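You operate a simulated robot arm through the tools that you are given. There is no shell and no other tool.

The job below is to be done with a simulated robot arm. You get a single attempt, and the scene is never put back.

TASK
Take the core out of the valve in the test block.
Fine: drop it in the orange dish; clamp for the work, free it after; core tool back on its peg.
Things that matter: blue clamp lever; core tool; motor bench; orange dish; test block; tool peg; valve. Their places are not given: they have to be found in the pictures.

The check looks at the end state, three seconds after you hand in, the way a careful person would. Anything else that was tipped, shoved, dropped, spilled or broken makes it a failure.

THE ROBOT
A 6-joint arm with a two-finger parallel gripper, fixed in place. Base frame: the origin is on the floor under the middle of its stand, x ahead of it, y to its left, z up. Readings come in mm, rad, newtons and seconds.
With the tool pointing down near the work surface it reaches from about 360 to 760 mm from the base axis. Its first joint turns from -1.152 to 1.152 rad. Payload 2.45 kg.
The tool frame sits at the grasp point between the pads (the TCP): z along the fingers, y along the line on which they close. The tips reach 24 mm beyond it. The gripper opens to 68 mm. The fingers are 17 mm wide and 10 mm thick; the gripper's body (40 by 70 mm) begins 41 mm behind the TCP.
Orientation is told as [roll, pitch, yaw] about the base's x, y, z axes, in that order, counted from this pose: with the fingers straight down and closing along the base's y, the tool's x points along the base's -x, its y along +y and its z along -z.

THE INTERFACE
- The arm moves only by the tool jog_arm. Its argument "rows" is a list of rows, each a list of 7 numbers: the shift along the tool's x, y, z in units of 50 mm (1.0 is 50 mm), then the turn, a rotation vector about the tool's x, y, z in units of 6 degrees (1.0 is 6 degrees), then the opening, from 0 (shut) to 1 (fully open). In form: [[x, y, z, rx, ry, rz, grip], ...]. A call has 1 to 20 rows; each row shifts and turns the commanded pose from where the row before left it, along the tool's axes as they then stand. A call with a number of a shift or a turn outside -1 to 1 is refused whole. Each row takes 0.2 s and may step no farther than 50 mm and 0.15 rad from the row before; otherwise, or with a gripper value out of range, the whole call is refused. Where a pose cannot be reached the arm comes as near as it can. A force on the tool above 40 N (or 10 N above the force at the start of the call, whichever is more), or a blocked arm, ends the call early, and 0.2 s more pass. The fingers move at their own pace (about 108 mm/s each) and stop on an object; they squeeze with about 23 N. The grip force told is the motor's: it shows also when the fingers shut on nothing. Time passes only in rows, and 0.2 s behind the last, so rows that do not move let the fingers close. It gives the time, the measured TCP pose, the force on the tool (base axes), the opening and the grip force at its end, in the units of the frame above (readings bear some noise), with the torque about the TCP (base axes, N m) and any sound that the robot's microphone picked up, and new pictures: "views" is both (left out), scene, wrist or none.
- Cameras (640 x 400 px; columns grow to the right, rows downward): "scene" is fixed at [176.8, 426.7, 1454.6]; the picture's right is [-0.62, -0.79, 0.00], its down [-0.51, 0.40, -0.76] and it looks along [0.60, -0.47, -0.65] (base axes); focal length 357 px, centre (320, 200). "wrist" rides on the gripper at [84, 11, -75] in the tool frame; the picture's right is [-0.13, 0.99, 0.00], its down [-0.60, -0.08, -0.79] and it looks along [-0.79, -0.10, 0.61] (tool axes); focal length 251 px, centre (320, 200).
- pixel_to_xyz(camera, pixels): there is no depth. For up to 12 entries [column, row, z] of the newest picture of that camera ("zoom" is the newest enlarged one), the place [x, y] in the base frame at which the ray of that pixel passes the height z, good to about 3 mm. It takes no simulated time.
- inspect(camera, box): a new picture of the part [left, top, right, bottom] of that camera's present view, enlarged. It takes no simulated time.
- job_done(): hands the job in; it is judged then, once.

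Unless the task says otherwise, let go and move clear before handing in.

The tools are called after ">>>" by a JSON object that holds its "method" and its "body". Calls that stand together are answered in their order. jog_arm: Moves the arm, as the interface text tells. Its arguments: {"type":"object","properties":{"rows":{"type":"array"},"views":{"type":"string","enum":["both","scene","wrist","none"]}},"required":["rows"]} The other tools are called the same way: pixel_to_xyz (camera, pixels) gives the place at which the rays of pixels pass given heights; inspect (camera, box) takes an enlarged picture of a part of a camera's view; job_done () hands the job in.

At the start:

```text
t: 0.0
tcp_pos: [330.0, 285.5, 1224.0]
ee_rot: [0.0, 0.001, 0.001]
contact_force: [0.0, -0.6, 0.0]
torque: [-0.01, 0.01, -0.01]
opening: 68.0
grip_force: 0.2
```

scene: 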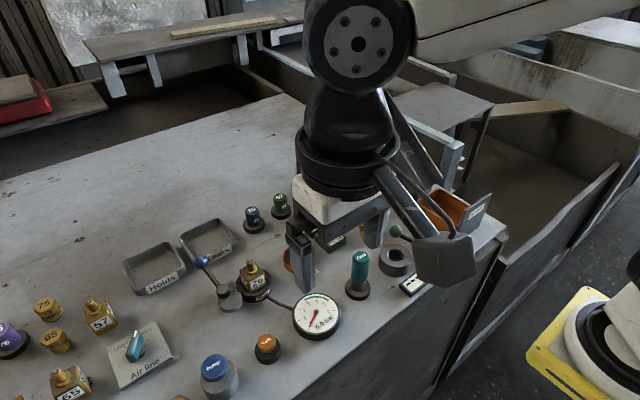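
wrist: 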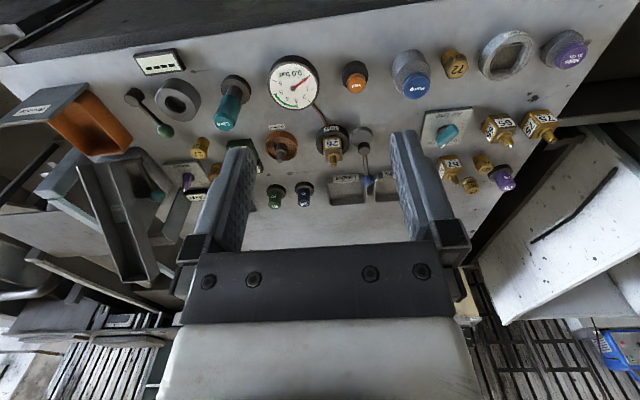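

The pictures show a bench with many fittings: a valve "76" near scene (255,280) with a blue-knob lever near (202,262), a teal tool near (358,270), and orange items near (445,205). I'll enlarge several regions before moving.

>>> {"method": "inspect", "body": {"camera": "scene", "box": [170, 180, 350, 340]}}

>>> {"method": "inspect", "body": {"camera": "scene", "box": [320, 160, 520, 320]}}

>>> {"method": "inspect", "body": {"camera": "scene", "box": [0, 240, 260, 400]}}

>>> {"method": "inspect", "body": {"camera": "wrist", "box": [80, 40, 320, 220]}}

>>> {"method": "inspect", "body": {"camera": "wrist", "box": [240, 40, 420, 220]}}

>>> {"method": "inspect", "body": {"camera": "wrist", "box": [380, 20, 620, 220]}}

```text
2.50 times, centred on (260, 260) of scene
```

zoom: 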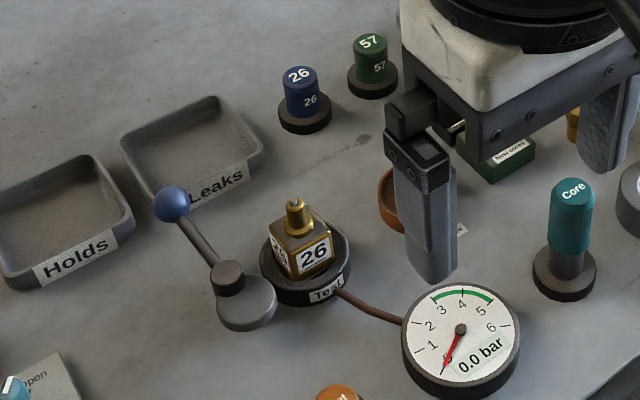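

```text
2.50 times, centred on (420, 240) of scene
```

zoom: 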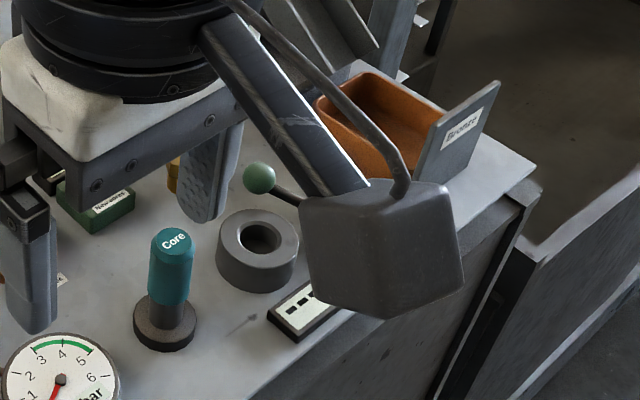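

```text
2.46 times, centred on (130, 320) of scene
```

zoom: 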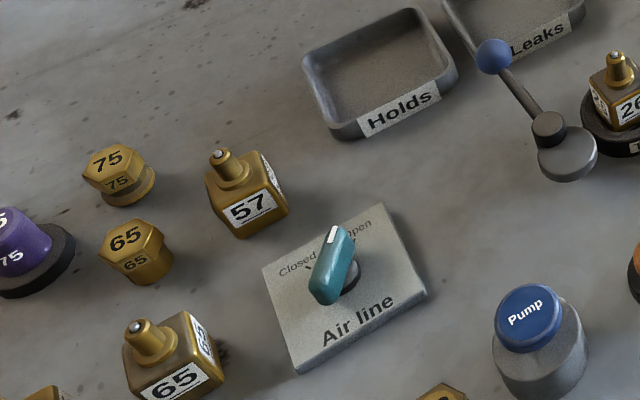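

```text
2.22 times, centred on (200, 130) of wrist
```

zoom: 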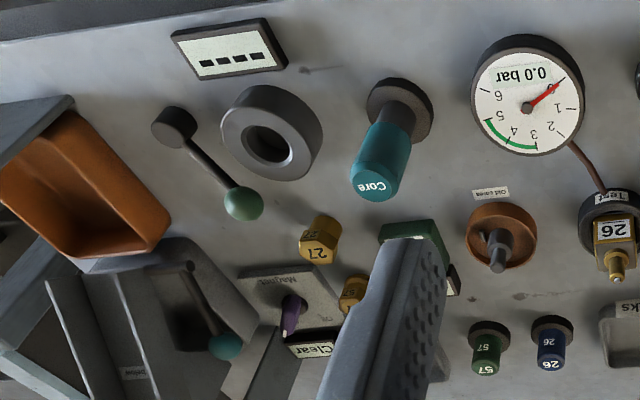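

```text
2.22 times, centred on (330, 130) of wrist
```

zoom: 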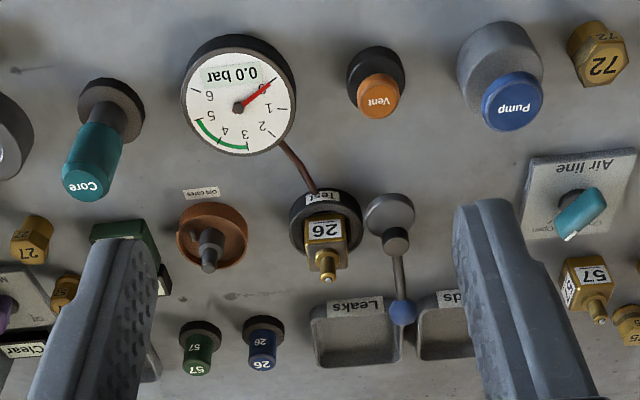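

```text
2.00 times, centred on (500, 120) of wrist
```

zoom: 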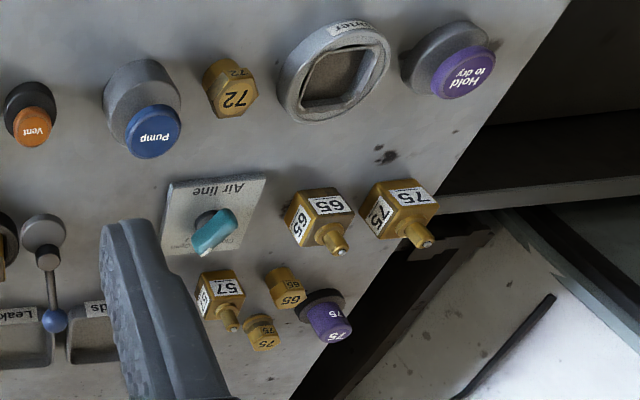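

The valve "26" sits in the "Test" block beside the blue-knob lever, the teal "Core" tool stands on a dark peg, and the "Old cores" orange dish is near wrist (282,146) with something grey in it. I'll work out the bench height by comparing rays from both cameras.

>>> {"method": "pixel_to_xyz", "body": {"camera": "scene", "pixels": [[316, 315, 800], [316, 315, 850], [316, 315, 900], [316, 315, 950], [316, 315, 1000], [411, 284, 850], [411, 284, 900], [411, 284, 950]]}}

>>> {"method": "pixel_to_xyz", "body": {"camera": "wrist", "pixels": [[293, 83, 800], [293, 83, 850], [293, 83, 900], [293, 83, 950], [293, 83, 1000], [160, 62, 850], [160, 62, 900], [160, 62, 950]]}}

```text
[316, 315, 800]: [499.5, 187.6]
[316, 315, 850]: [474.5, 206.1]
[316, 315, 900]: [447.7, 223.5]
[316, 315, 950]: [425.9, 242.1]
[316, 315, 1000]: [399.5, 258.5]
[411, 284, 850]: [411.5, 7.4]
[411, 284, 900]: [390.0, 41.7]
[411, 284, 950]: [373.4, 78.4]
```

```text
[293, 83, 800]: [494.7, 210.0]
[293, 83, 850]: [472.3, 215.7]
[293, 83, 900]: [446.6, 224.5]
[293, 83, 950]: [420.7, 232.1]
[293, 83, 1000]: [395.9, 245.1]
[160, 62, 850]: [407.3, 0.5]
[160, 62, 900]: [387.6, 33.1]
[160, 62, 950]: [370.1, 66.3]
```

The gauge face comes out near z≈895, so the bench is somewhat lower. Next I'll triangulate the valve top, blue knob, pivot, core tool and dish.

>>> {"method": "pixel_to_xyz", "body": {"camera": "scene", "pixels": [[250.4, 261, 900], [250.4, 261, 950], [200, 262, 900], [200, 262, 950], [222.8, 288, 880], [222.8, 288, 930], [361.2, 254, 900], [361.2, 254, 950], [358, 296, 860], [358, 296, 890], [230.8, 306, 870], [230.8, 306, 890]]}}

>>> {"method": "pixel_to_xyz", "body": {"camera": "wrist", "pixels": [[333.7, 166, 900], [333.7, 166, 950], [367, 180.5, 900], [367, 180.5, 950], [364, 146, 880], [364, 146, 930], [225.8, 124, 900], [225.8, 124, 950], [236, 87, 860], [236, 87, 890], [281.5, 148, 870], [281.5, 148, 890]]}}

```text
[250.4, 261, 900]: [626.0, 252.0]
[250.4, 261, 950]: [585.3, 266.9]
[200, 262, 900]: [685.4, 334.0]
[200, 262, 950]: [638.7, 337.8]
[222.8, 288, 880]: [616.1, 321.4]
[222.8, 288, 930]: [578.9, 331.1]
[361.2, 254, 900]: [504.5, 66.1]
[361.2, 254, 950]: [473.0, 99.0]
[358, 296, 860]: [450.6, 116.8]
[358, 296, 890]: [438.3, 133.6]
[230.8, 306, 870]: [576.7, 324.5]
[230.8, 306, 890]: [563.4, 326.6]
```

```text
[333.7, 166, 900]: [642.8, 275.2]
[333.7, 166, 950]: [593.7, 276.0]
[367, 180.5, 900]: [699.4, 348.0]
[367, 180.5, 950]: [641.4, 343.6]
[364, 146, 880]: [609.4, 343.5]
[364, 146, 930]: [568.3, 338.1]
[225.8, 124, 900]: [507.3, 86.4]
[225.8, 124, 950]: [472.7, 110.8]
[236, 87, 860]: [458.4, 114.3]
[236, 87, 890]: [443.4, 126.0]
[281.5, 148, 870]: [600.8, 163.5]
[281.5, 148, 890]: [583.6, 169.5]
```

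Valve top is around z≈970, the core tool top around z≈990, and the bench around z≈870. I'll move closer, staying well above everything, to see the valve, lever and dish in detail.

>>> {"method": "jog_arm", "body": {"rows": [[-0.6, -0.1, 0.7, 0, 0, 0, 1], [-0.6, -0.1, 0.7, 0, 0, 0, 1], [-0.6, -0.1, 0.7, 0, 0, 0, 1], [-0.6, -0.1, 0.7, 0, 0, 0, 1], [0, 0, 0, 0, 0, 0, 1]]}}

```text
t: 1.2
tcp_pos: [450.6, 264.9, 1086.2]
ee_rot: [0.0, 0.002, 0.003]
contact_force: [-0.3, 0.2, 0.3]
torque: [-0.01, 0.01, 0.0]
opening: 67.9
grip_force: 0.0
```

scene: 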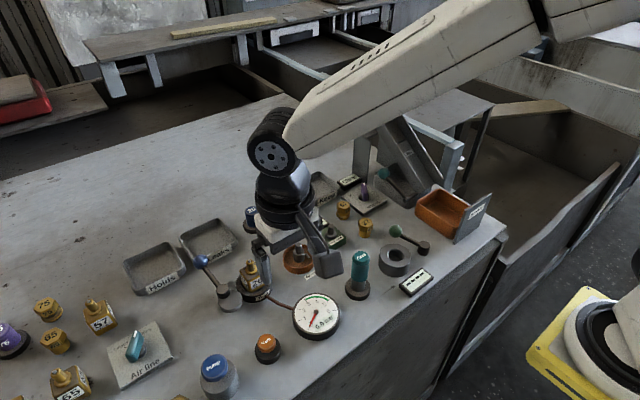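
wrist: 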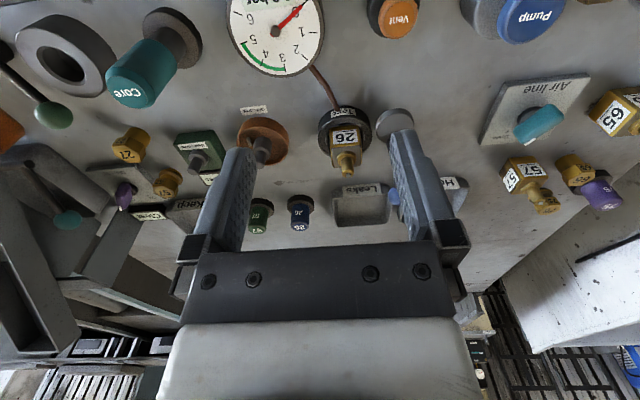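

>>> {"method": "inspect", "body": {"camera": "wrist", "box": [220, 80, 380, 180]}}

>>> {"method": "inspect", "body": {"camera": "wrist", "box": [60, 90, 260, 240]}}

>>> {"method": "inspect", "body": {"camera": "scene", "box": [190, 230, 320, 320]}}

>>> {"method": "inspect", "body": {"camera": "scene", "box": [270, 160, 490, 300]}}

```text
4.00 times, centred on (300, 130) of wrist
```

zoom: 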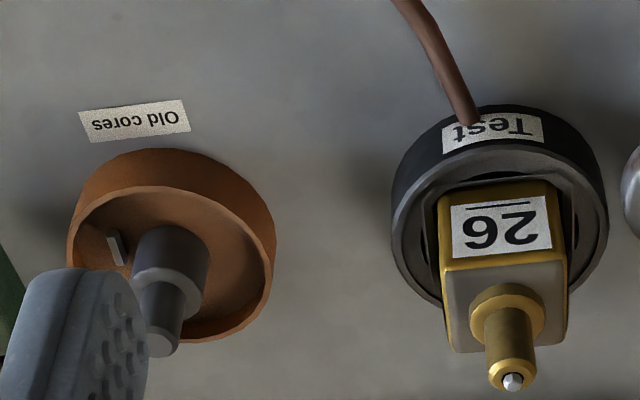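

```text
2.67 times, centred on (160, 165) of wrist
```

zoom: 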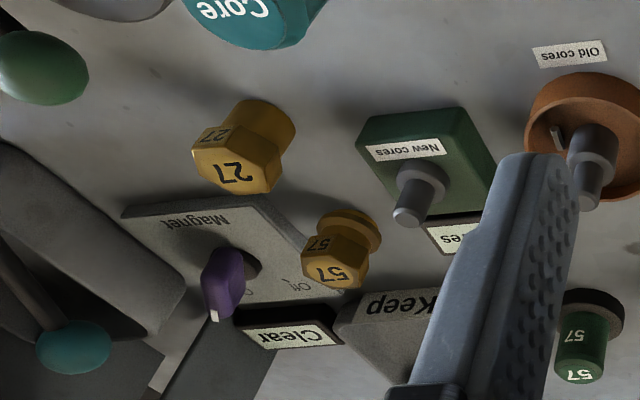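

```text
4.44 times, centred on (255, 275) of scene
```

zoom: 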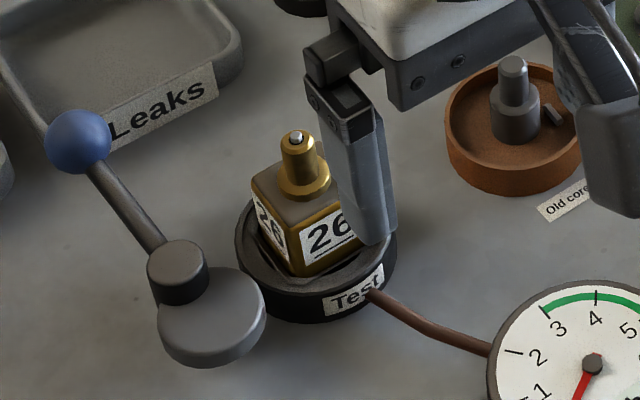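

```text
2.86 times, centred on (380, 230) of scene
```

zoom: 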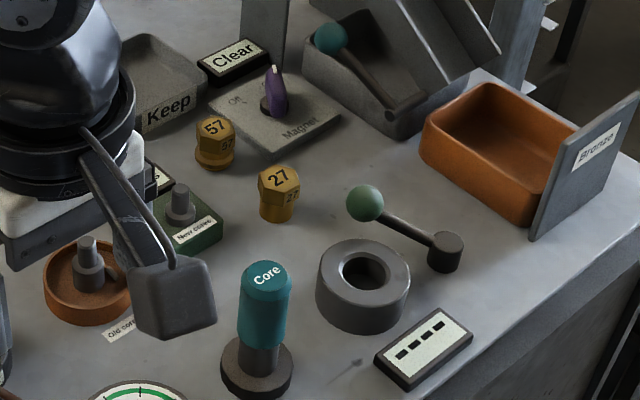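

The dish has a stepped grey post in its middle and an old core lying inside; the lever sits on an off-centre cam disc beside the Test block, so turning it likely presses the cam on the block. I'll triangulate again from this nearer view.

>>> {"method": "pixel_to_xyz", "body": {"camera": "scene", "pixels": [[249.7, 260.9, 940], [249.7, 260.9, 980], [200.3, 262, 920], [200.3, 262, 960], [223.1, 289, 890], [223.1, 289, 930], [230.7, 299.8, 880], [298.8, 244.6, 900], [298.8, 244.6, 940], [300, 259, 890], [361, 254, 960], [361, 254, 1000]]}}

>>> {"method": "pixel_to_xyz", "body": {"camera": "wrist", "pixels": [[348.3, 175.5, 940], [348.3, 175.5, 980], [260.8, 166.3, 900], [260.8, 166.3, 940], [263, 146, 890], [395, 122, 880], [345, 131, 890], [126, 93, 960], [126, 93, 1000], [345, 112, 870], [345, 112, 890]]}}

```text
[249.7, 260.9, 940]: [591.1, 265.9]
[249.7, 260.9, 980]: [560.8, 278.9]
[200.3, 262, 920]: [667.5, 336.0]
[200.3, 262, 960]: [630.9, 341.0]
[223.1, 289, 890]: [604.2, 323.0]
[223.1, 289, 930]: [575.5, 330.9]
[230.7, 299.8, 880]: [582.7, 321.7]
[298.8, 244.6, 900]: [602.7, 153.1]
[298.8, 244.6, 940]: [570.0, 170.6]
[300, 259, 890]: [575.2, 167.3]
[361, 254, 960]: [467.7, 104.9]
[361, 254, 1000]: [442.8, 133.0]
```

```text
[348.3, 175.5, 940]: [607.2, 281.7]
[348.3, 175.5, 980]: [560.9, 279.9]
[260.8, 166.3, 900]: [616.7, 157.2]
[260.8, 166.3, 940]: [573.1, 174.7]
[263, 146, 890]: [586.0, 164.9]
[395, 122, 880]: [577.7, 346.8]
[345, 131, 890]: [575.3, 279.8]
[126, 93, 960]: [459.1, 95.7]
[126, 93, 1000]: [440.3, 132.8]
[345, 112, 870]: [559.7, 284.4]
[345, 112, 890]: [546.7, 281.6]
```

Valve tip is near (561,279,980), core tool top near (442,133,1000), dish post top near (572,172,938). I'll shift sideways to y≈335 so the wrist camera sees the lever between the fingers.

>>> {"method": "jog_arm", "body": {"rows": [[0, 0.9, 0, 0, 0, 0, 1], [0, 0.5, 0, 0, 0, 0, 1], [0, 0, 0, 0, 0, 0, 1]]}}

>>> {"method": "inspect", "body": {"camera": "wrist", "box": [240, 80, 400, 180]}}

>>> {"method": "inspect", "body": {"camera": "wrist", "box": [120, 80, 280, 220]}}

>>> {"method": "inspect", "body": {"camera": "scene", "box": [270, 200, 400, 320]}}

```text
t: 2.0
tcp_pos: [449.3, 334.9, 1085.7]
ee_rot: [0.0, 0.0, 0.001]
contact_force: [0.6, -0.2, -0.6]
torque: [0.04, 0.0, 0.0]
opening: 67.8
grip_force: 0.1
```

scene: 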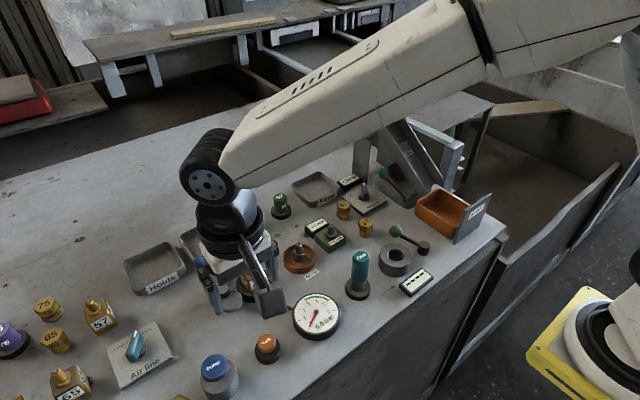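
wrist: 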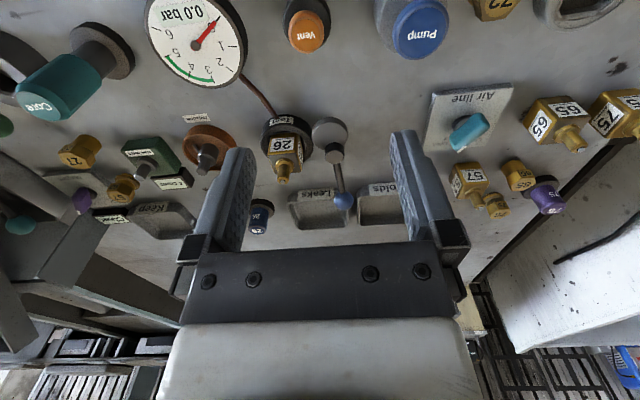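

```text
4.00 times, centred on (320, 130) of wrist
```

zoom: 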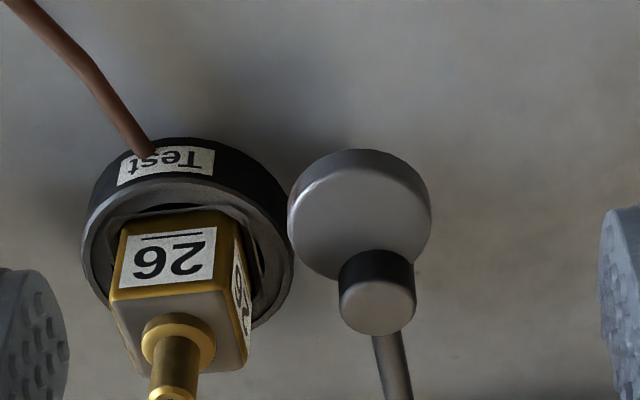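

```text
2.86 times, centred on (200, 150) of wrist
```

zoom: 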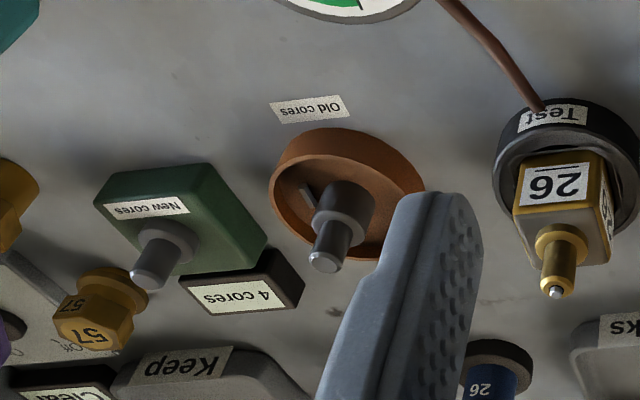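

```text
3.33 times, centred on (335, 260) of scene
```

zoom: 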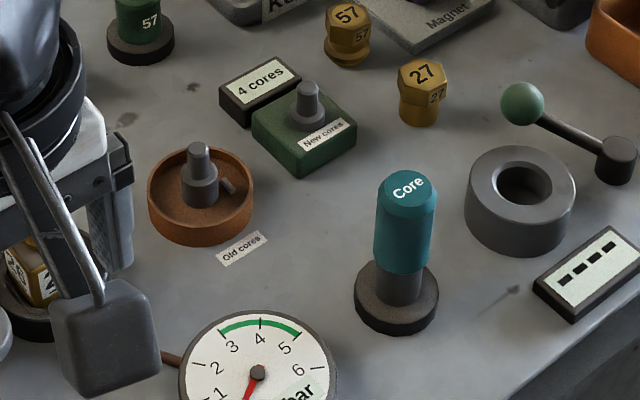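

The wrist view now shows the cam disc next to the Test ring and the lever pointing towards +x. I'll triangulate the lever parts and the core tool with both cameras.

>>> {"method": "pixel_to_xyz", "body": {"camera": "wrist", "pixels": [[343, 201, 920], [343, 201, 960], [334.3, 157, 890], [334.3, 157, 930], [330, 137, 870], [330, 137, 890], [282.4, 182.4, 970], [282.4, 182.4, 990], [201.6, 172, 930], [201.6, 172, 950], [287, 140, 890], [209, 148, 890]]}}

>>> {"method": "inspect", "body": {"camera": "wrist", "box": [0, 0, 180, 140]}}

>>> {"method": "inspect", "body": {"camera": "wrist", "box": [300, 110, 400, 220]}}

```text
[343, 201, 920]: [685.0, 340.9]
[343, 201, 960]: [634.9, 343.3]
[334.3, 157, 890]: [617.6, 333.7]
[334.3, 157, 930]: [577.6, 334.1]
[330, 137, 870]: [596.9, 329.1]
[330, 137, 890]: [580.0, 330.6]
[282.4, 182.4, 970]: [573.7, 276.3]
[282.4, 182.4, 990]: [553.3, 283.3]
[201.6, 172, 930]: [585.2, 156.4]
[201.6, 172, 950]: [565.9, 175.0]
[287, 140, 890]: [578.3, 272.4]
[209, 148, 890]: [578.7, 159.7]
```

```text
2.86 times, centred on (90, 70) of wrist
```

zoom: 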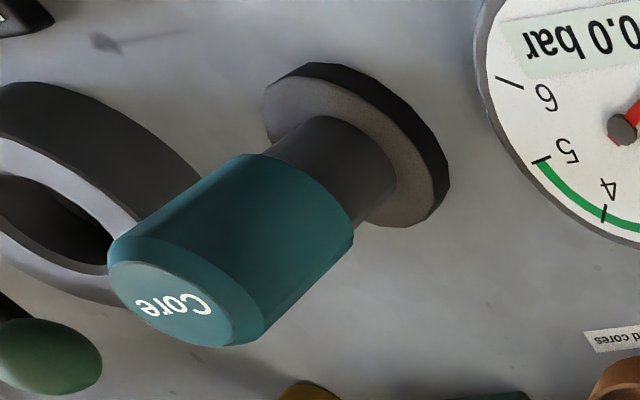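

```text
3.64 times, centred on (350, 165) of wrist
```

zoom: 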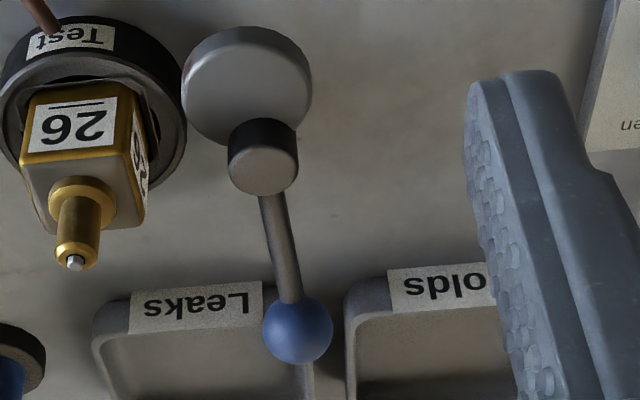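

Combining both views puts the knob at about (632,342,960), its pivot at about (577,333), and the cam centre on the -x side, so turning the knob towards +y should press the cam on the Test ring. I'll go above the knob and look before descending.

>>> {"method": "jog_arm", "body": {"rows": [[-0.92, 0.03, 0, 0, 0, 0, 1], [-0.92, 0.03, 0, 0, 0, 0, 1], [-0.92, 0.03, 0, 0, 0, 0, 1], [-0.92, 0.03, 0, 0, 0, 0, 1], [0, 0, 0.8, 0, 0, 0, 1], [0, 0, 0.7, 0, 0, 0, 1], [0, 0, 0, 0, 0, 0, 1]]}}

>>> {"method": "inspect", "body": {"camera": "scene", "box": [150, 200, 310, 320]}}

```text
t: 3.6
tcp_pos: [634.7, 340.5, 1009.7]
ee_rot: [0.001, 0.0, 0.001]
contact_force: [0.1, 0.1, -0.1]
torque: [0.0, 0.03, 0.02]
opening: 68.0
grip_force: 0.0
```

scene: 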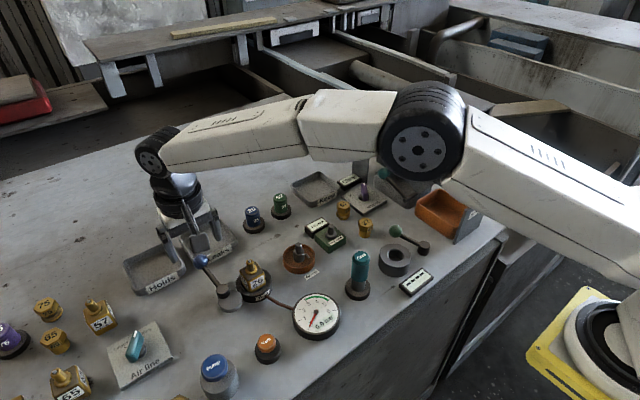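
wrist: 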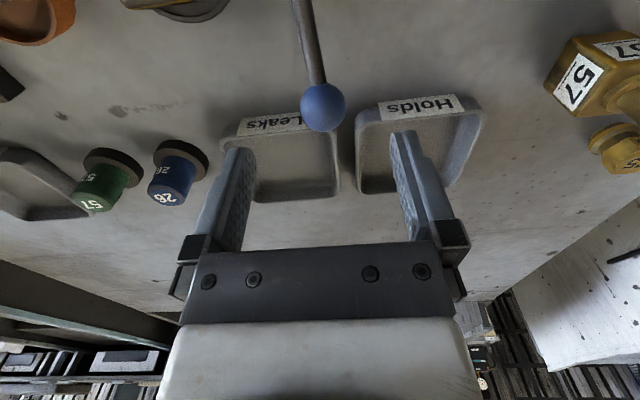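

```text
3.33 times, centred on (230, 260) of scene
```

zoom: 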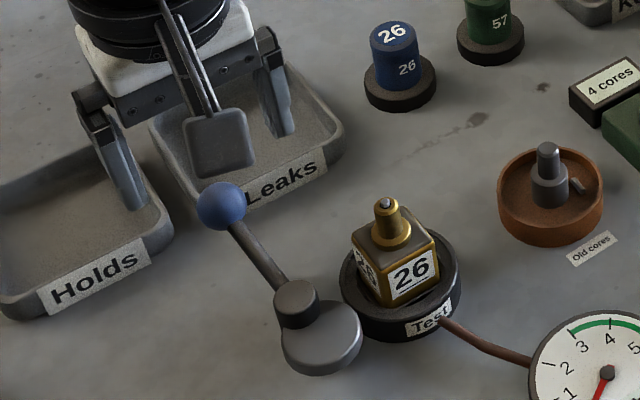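

The knob shows at wrist (322,107), below and just in front of the fingertips. I'll check its position from both cameras once more.

>>> {"method": "pixel_to_xyz", "body": {"camera": "wrist", "pixels": [[322, 107, 930], [322, 107, 940], [322, 107, 950], [322, 107, 960], [322, 107, 970]]}}

>>> {"method": "pixel_to_xyz", "body": {"camera": "scene", "pixels": [[200.5, 262, 930], [200.5, 262, 940], [200.5, 262, 950], [200.5, 262, 960], [200.5, 262, 970], [223, 285, 925], [229.5, 300, 900]]}}

```text
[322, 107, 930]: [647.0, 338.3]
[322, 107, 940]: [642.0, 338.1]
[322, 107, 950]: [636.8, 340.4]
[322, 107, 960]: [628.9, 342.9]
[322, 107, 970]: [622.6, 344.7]
```

```text
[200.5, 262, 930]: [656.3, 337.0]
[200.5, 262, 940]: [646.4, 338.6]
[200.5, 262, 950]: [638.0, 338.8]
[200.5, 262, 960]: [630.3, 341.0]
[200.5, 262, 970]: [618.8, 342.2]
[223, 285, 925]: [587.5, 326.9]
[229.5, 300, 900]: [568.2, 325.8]
```

The knob is at about (632,341,957) with a 26 mm ball, and the fingers straddle it. I'll descend around it and narrow the gap to about 31 mm to cage it.

>>> {"method": "jog_arm", "body": {"rows": [[0.04, 0, 0.5, 0, 0, 0, 1], [0, 0, 0.52, 0, 0, 0, 1], [0, 0, 0, 0, 0, 0, 0.46], [0, 0, 0, 0, 0, 0, 0.46]]}}

>>> {"method": "inspect", "body": {"camera": "scene", "box": [150, 200, 310, 320]}}

```text
t: 4.6
tcp_pos: [632.0, 339.8, 957.8]
ee_rot: [0.001, 0.0, -0.001]
contact_force: [0.8, 0.6, 0.3]
torque: [-0.01, -0.04, -0.01]
opening: 31.4
grip_force: 0.0
```

scene: 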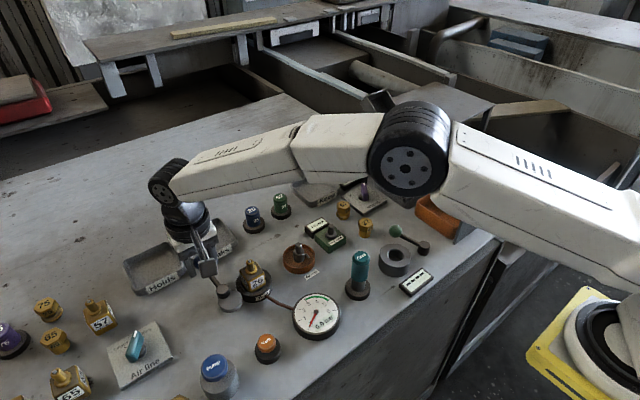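
wrist: 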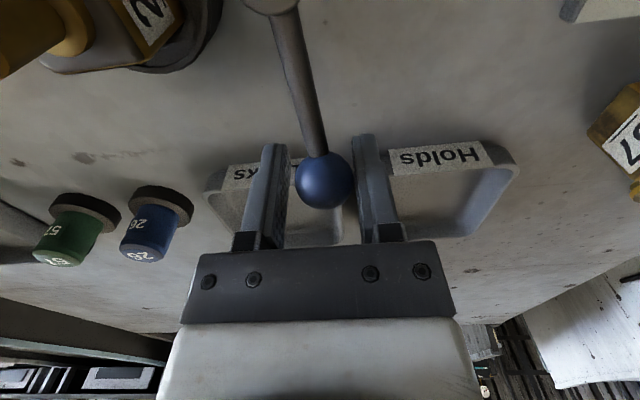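

```text
3.33 times, centred on (230, 260) of scene
```

zoom: 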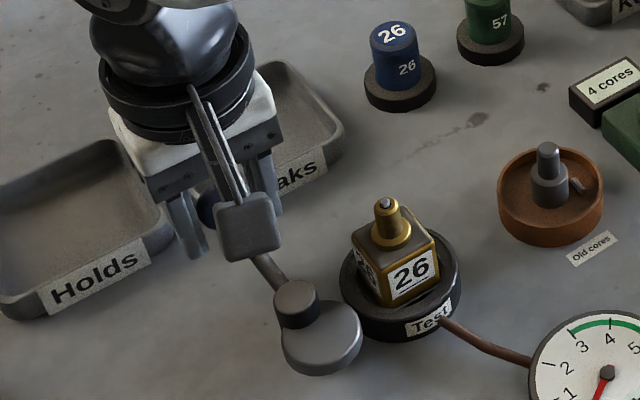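

The ball is caged between the fingers at wrist (324,180). I'll locate the pivot end of the arm, around wrist (272,10), to plan the arc.

>>> {"method": "pixel_to_xyz", "body": {"camera": "wrist", "pixels": [[275, 20, 915], [275, 20, 925], [275, 20, 935], [270, 5, 915], [270, 5, 925], [270, 5, 935], [324, 180, 957]]}}

>>> {"method": "inspect", "body": {"camera": "wrist", "box": [200, 0, 380, 120]}}

```text
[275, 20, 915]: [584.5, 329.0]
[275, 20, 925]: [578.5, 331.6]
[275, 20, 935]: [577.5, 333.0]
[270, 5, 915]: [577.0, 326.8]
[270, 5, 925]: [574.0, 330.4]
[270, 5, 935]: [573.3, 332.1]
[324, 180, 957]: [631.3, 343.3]
```

```text
3.33 times, centred on (290, 60) of wrist
```

zoom: 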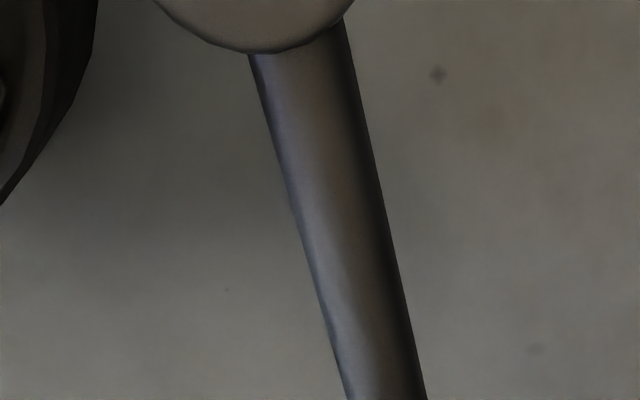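

Pivot is about (573,332), giving a lever radius near 60 mm at about 10° from +x. I'll swing it 18° towards +y on an arc, turning the gripper along with it.

>>> {"method": "jog_arm", "body": {"rows": [[0.027, 0.122, 0, 0, 0, -1, 0.46], [0.027, 0.122, 0, 0, 0, -1, 0.46], [0.027, 0.122, 0, 0, 0, -1, 0.46]]}}

>>> {"method": "inspect", "body": {"camera": "scene", "box": [150, 200, 310, 320]}}

```text
t: 5.4
tcp_pos: [625.0, 358.5, 958.2]
ee_rot: [0.001, -0.001, 0.315]
contact_force: [-0.1, 0.1, 0.1]
torque: [0.0, -0.01, -0.03]
opening: 31.4
grip_force: 0.4
```

scene: 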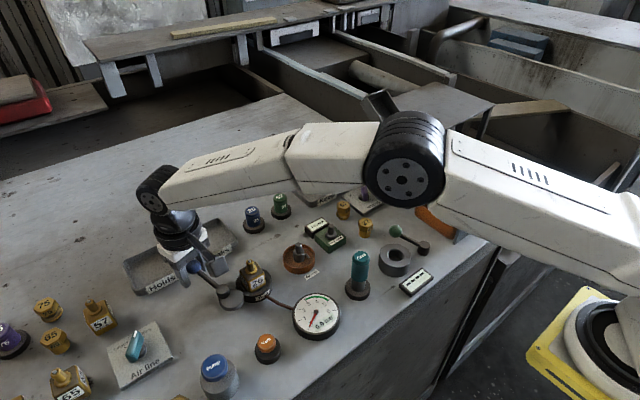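
wrist: 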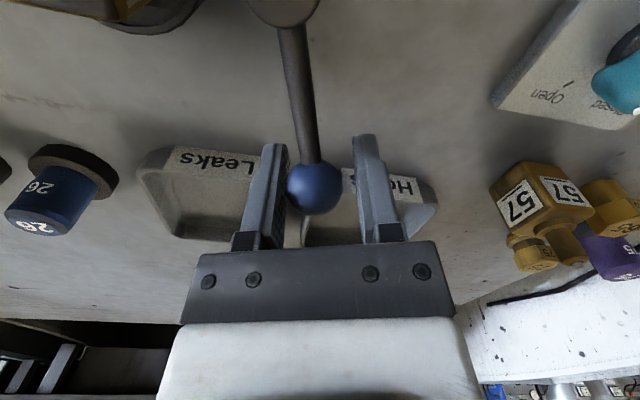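

```text
3.33 times, centred on (230, 260) of scene
```

zoom: 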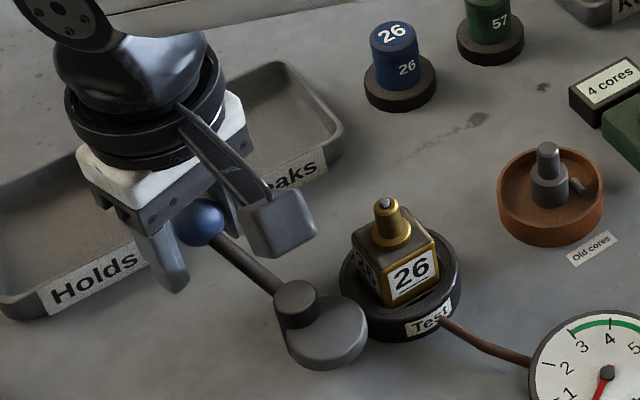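

The lever follows freely and the cam is swinging towards the block, ball at wrist (314,187). I'll continue the arc another 30°.

>>> {"method": "jog_arm", "body": {"rows": [[0.027, 0.122, 0, 0, 0, -1, 0.46], [0.027, 0.122, 0, 0, 0, -1, 0.46], [0.027, 0.122, 0, 0, 0, -1, 0.46], [0.027, 0.122, 0, 0, 0, -1, 0.46], [0.027, 0.122, 0, 0, 0, -1, 0.46]]}}

>>> {"method": "inspect", "body": {"camera": "scene", "box": [150, 200, 310, 320]}}

```text
t: 6.6
tcp_pos: [604.1, 380.6, 958.2]
ee_rot: [0.001, 0.002, 0.84]
contact_force: [0.7, 0.2, 0.8]
torque: [-0.02, -0.03, -0.02]
opening: 31.6
grip_force: 0.2
```

scene: 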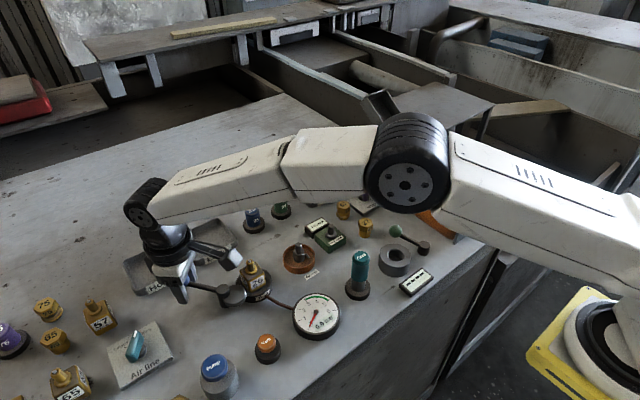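
wrist: 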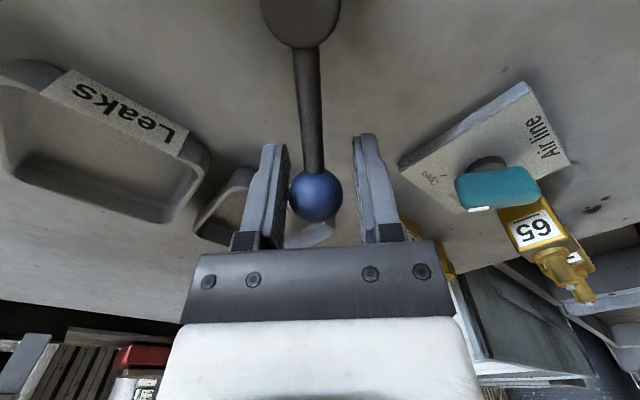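

```text
3.33 times, centred on (230, 260) of scene
```

zoom: 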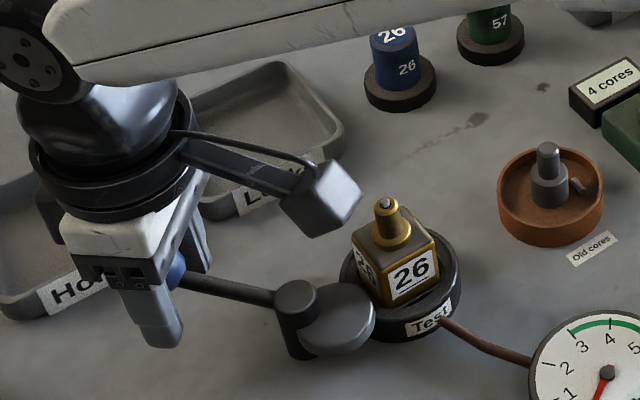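

The cam is now close to the ring, and the ball has crept to wrist (315,197), so my pivot is slightly off. I'll re-measure the knob and the pivot.

>>> {"method": "pixel_to_xyz", "body": {"camera": "wrist", "pixels": [[315, 197, 957], [315, 197, 950], [300, 18, 930], [300, 18, 920], [308, 110, 940], [304, 50, 930]]}}

>>> {"method": "pixel_to_xyz", "body": {"camera": "scene", "pixels": [[222.6, 288.5, 930], [235, 294, 900], [235, 294, 905]]}}

>>> {"method": "inspect", "body": {"camera": "wrist", "box": [220, 0, 420, 125]}}

```text
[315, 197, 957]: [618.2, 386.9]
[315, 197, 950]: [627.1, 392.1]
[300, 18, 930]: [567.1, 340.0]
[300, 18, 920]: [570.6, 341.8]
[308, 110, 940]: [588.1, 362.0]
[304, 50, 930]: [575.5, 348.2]
```

```text
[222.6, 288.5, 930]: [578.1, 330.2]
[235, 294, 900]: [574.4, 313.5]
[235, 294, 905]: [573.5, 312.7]
```

```text
3.20 times, centred on (320, 62) of wrist
```

zoom: 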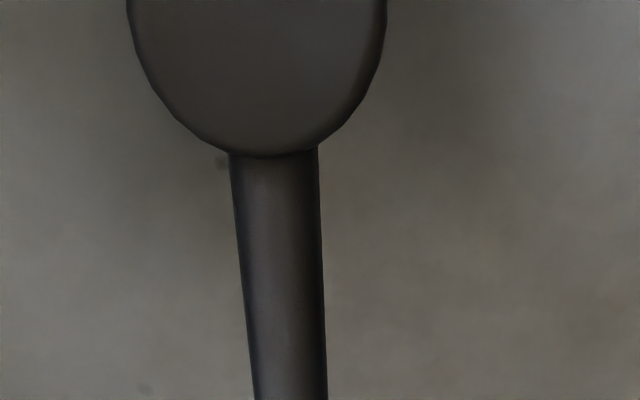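

The pivot is nearer (567,339) with a 65 mm radius, so I'll recentre the fingers 9 mm outward on the ball and continue 18° along the corrected arc.

>>> {"method": "jog_arm", "body": {"rows": [[-0.18, 0, 0, 0, 0, 0, 0.46], [-0.002, 0.137, 0, 0, 0, -1, 0.46], [-0.002, 0.137, 0, 0, 0, -1, 0.46], [-0.002, 0.137, 0, 0, 0, -1, 0.46]]}}

>>> {"method": "inspect", "body": {"camera": "scene", "box": [150, 200, 310, 320]}}

```text
t: 7.6
tcp_pos: [594.3, 401.4, 958.5]
ee_rot: [0.0, 0.001, 1.153]
contact_force: [-0.2, -0.2, 0.2]
torque: [0.01, 0.0, 0.02]
opening: 31.7
grip_force: 0.2
```

scene: 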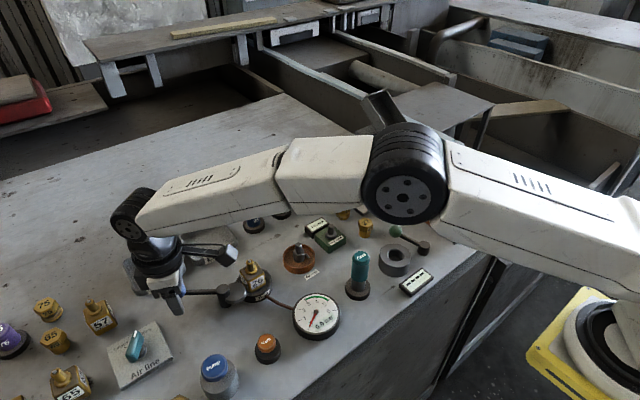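
wrist: 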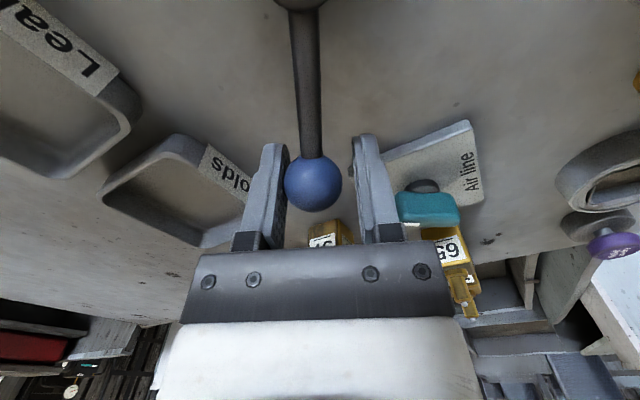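

```text
3.33 times, centred on (230, 260) of scene
```

zoom: 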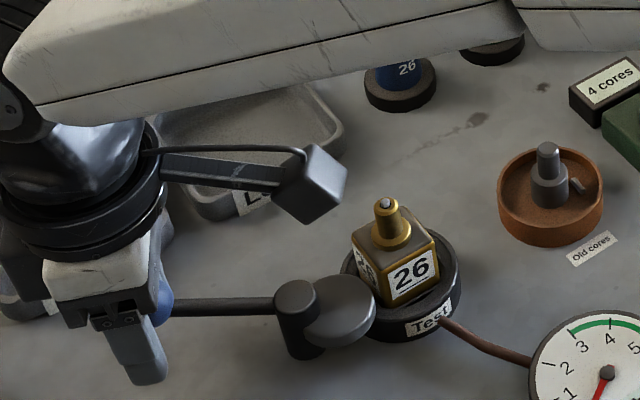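

The lever has swung to about 62° without resistance and the cam nearly touches the ring. I'll check the Air line handle's distance and the ring gap before going on.

>>> {"method": "pixel_to_xyz", "body": {"camera": "scene", "pixels": [[137, 335, 910], [137, 335, 930], [95, 300, 930], [95, 300, 950], [155, 350, 875]]}}

>>> {"method": "inspect", "body": {"camera": "scene", "box": [210, 250, 290, 310]}}

```text
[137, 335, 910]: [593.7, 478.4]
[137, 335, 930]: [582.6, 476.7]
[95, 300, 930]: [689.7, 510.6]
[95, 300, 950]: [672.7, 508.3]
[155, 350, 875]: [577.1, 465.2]
```

```text
6.67 times, centred on (250, 280) of scene
```

zoom: 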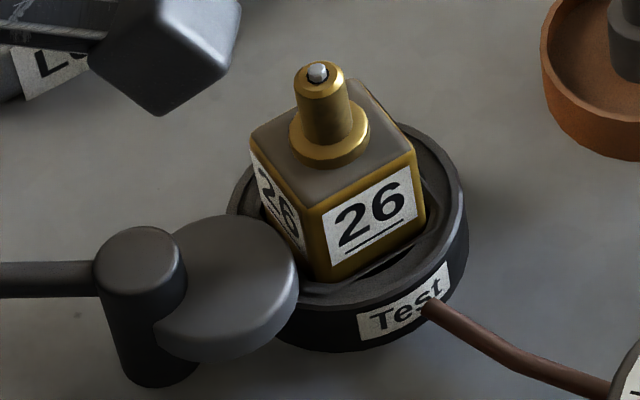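

Air line handle is ~75 mm away, so the path is clear. The cam disc lies over the ring edge and approaches the valve body, so I'll turn 18° more and watch the force.

>>> {"method": "jog_arm", "body": {"rows": [[-0.002, 0.137, 0, 0, 0, -1, 0.46], [-0.002, 0.137, 0, 0, 0, -1, 0.46], [-0.002, 0.137, 0, 0, 0, -1, 0.46]]}}

>>> {"method": "inspect", "body": {"camera": "scene", "box": [170, 230, 290, 320]}}

```text
t: 8.4
tcp_pos: [573.9, 406.9, 957.4]
ee_rot: [0.001, 0.001, 1.469]
contact_force: [0.3, -0.8, 1.0]
torque: [0.03, 0.0, 0.0]
opening: 31.6
grip_force: 0.3
```

scene: 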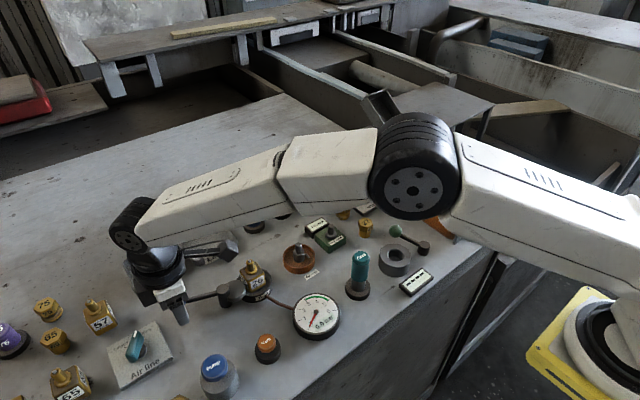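
wrist: 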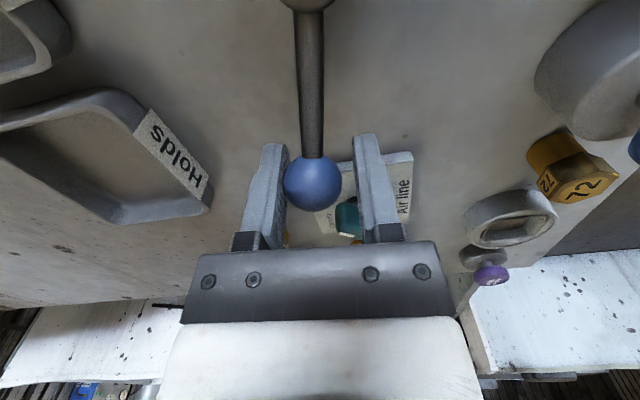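

```text
4.44 times, centred on (230, 275) of scene
```

zoom: 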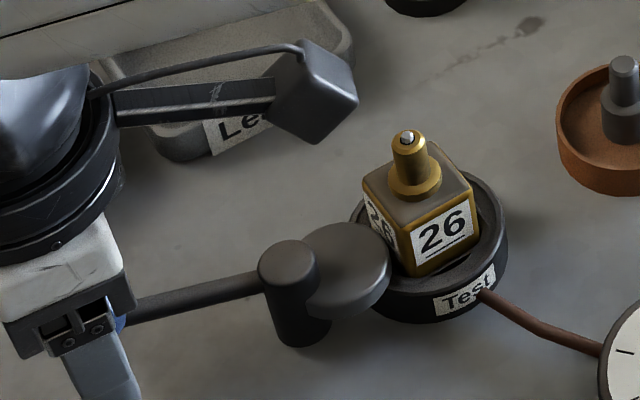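

The cam now overlaps the ring near the valve body with still no force. I'll keep turning in small amounts.

>>> {"method": "jog_arm", "body": {"rows": [[-0.002, 0.137, 0, 0, 0, -1, 0.46], [-0.002, 0.137, 0, 0, 0, -1, 0.46]]}}

>>> {"method": "inspect", "body": {"camera": "scene", "box": [170, 230, 290, 320]}}

```text
t: 9.0
tcp_pos: [561.5, 408.1, 957.0]
ee_rot: [-0.002, -0.001, 1.675]
contact_force: [5.1, -1.1, 0.7]
torque: [-0.01, 0.06, -0.02]
opening: 35.6
grip_force: 3.0
```

scene: 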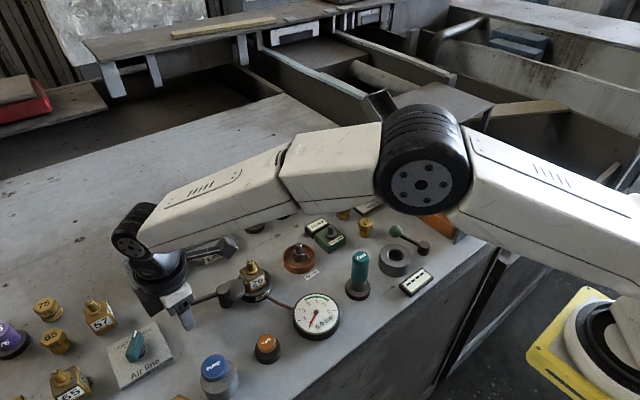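
wrist: 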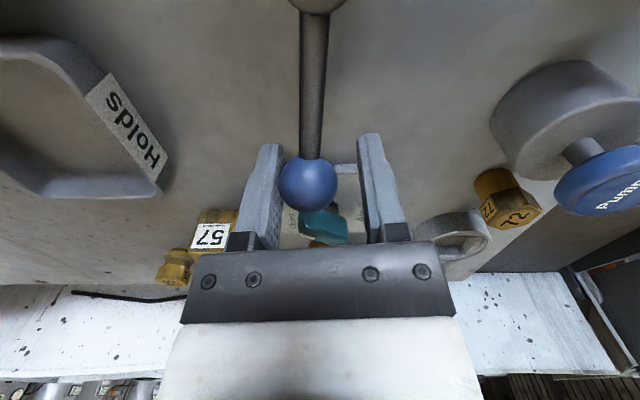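

```text
4.44 times, centred on (230, 275) of scene
```

zoom: 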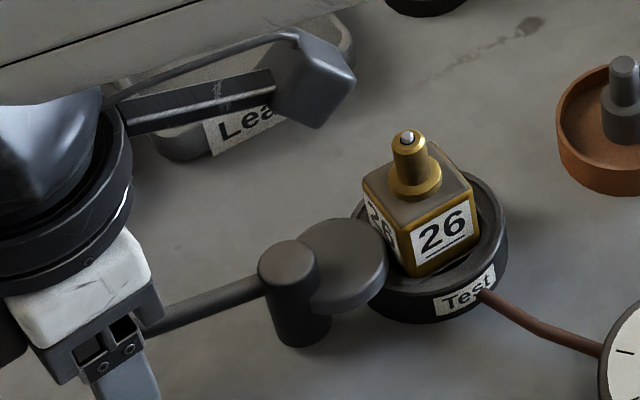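

Resistance has begun: 5 N along +x and the fingers are pried to 35.6 mm, so the cam is against the valve or a stop. I'll push a little more to seat it.

>>> {"method": "jog_arm", "body": {"rows": [[0, 0.06, 0, 0, 0, 0, 0.46], [0, 0.06, 0, 0, 0, 0, 0.46]]}}

>>> {"method": "inspect", "body": {"camera": "scene", "box": [170, 230, 290, 320]}}

```text
t: 9.6
tcp_pos: [556.5, 408.5, 958.0]
ee_rot: [-0.004, -0.002, 1.674]
contact_force: [17.6, -1.3, -2.6]
torque: [0.05, 0.12, 0.01]
opening: 44.9
grip_force: 8.4
```

scene: 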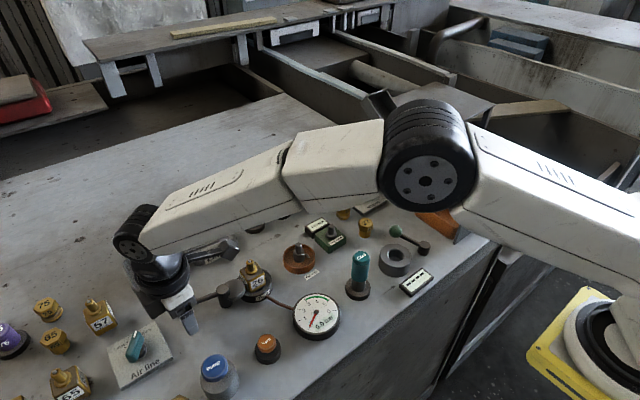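
wrist: 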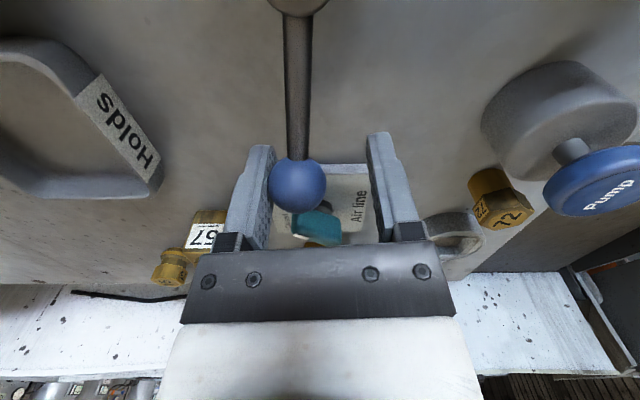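

```text
4.44 times, centred on (230, 275) of scene
```

zoom: 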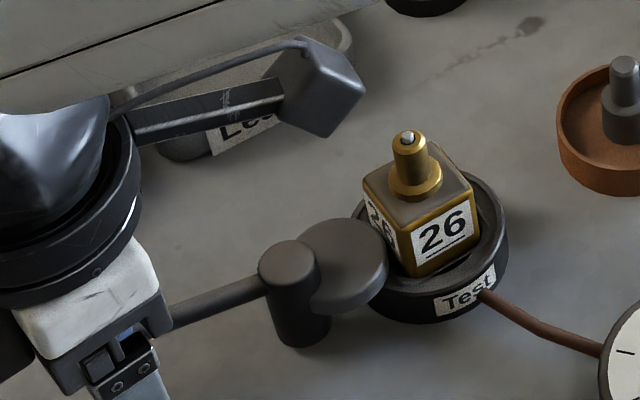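

The lever is firmly against its stop (17.6 N, no further motion), so it should be clamped. I'll ease off, open, rise, and see whether it stays.

>>> {"method": "jog_arm", "body": {"rows": [[0, -0.15, 0, 0, 0, 0, 0.7], [0, 0, 0, 0, 0, 0, 1], [0, 0, 0, 0, 0, 0, 1], [0, 0, -0.8, 0, 0, 0, 1], [0, 0, -0.9, 0, 0, 0, 1], [0, 0, -0.9, 0, 0, 0, 1]]}}

>>> {"method": "inspect", "body": {"camera": "scene", "box": [170, 230, 290, 320]}}

```text
t: 11.0
tcp_pos: [562.6, 407.7, 1088.2]
ee_rot: [0.0, -0.002, 1.676]
contact_force: [-1.4, 0.7, 0.4]
torque: [0.01, -0.01, -0.01]
opening: 67.9
grip_force: 0.1
```

scene: 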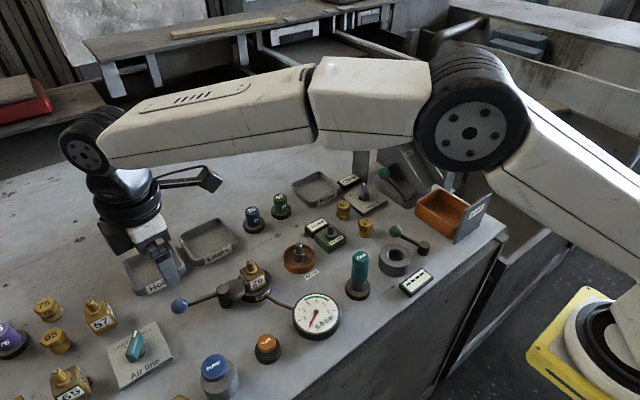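
wrist: 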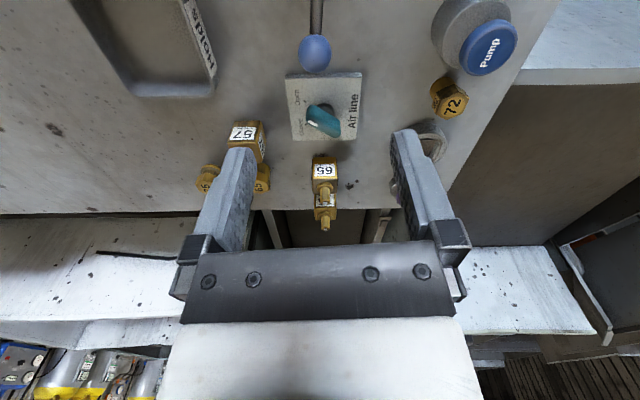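

```text
4.44 times, centred on (230, 275) of scene
```

zoom: 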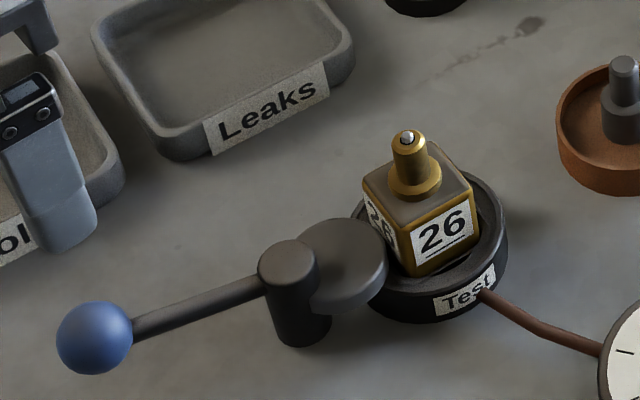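

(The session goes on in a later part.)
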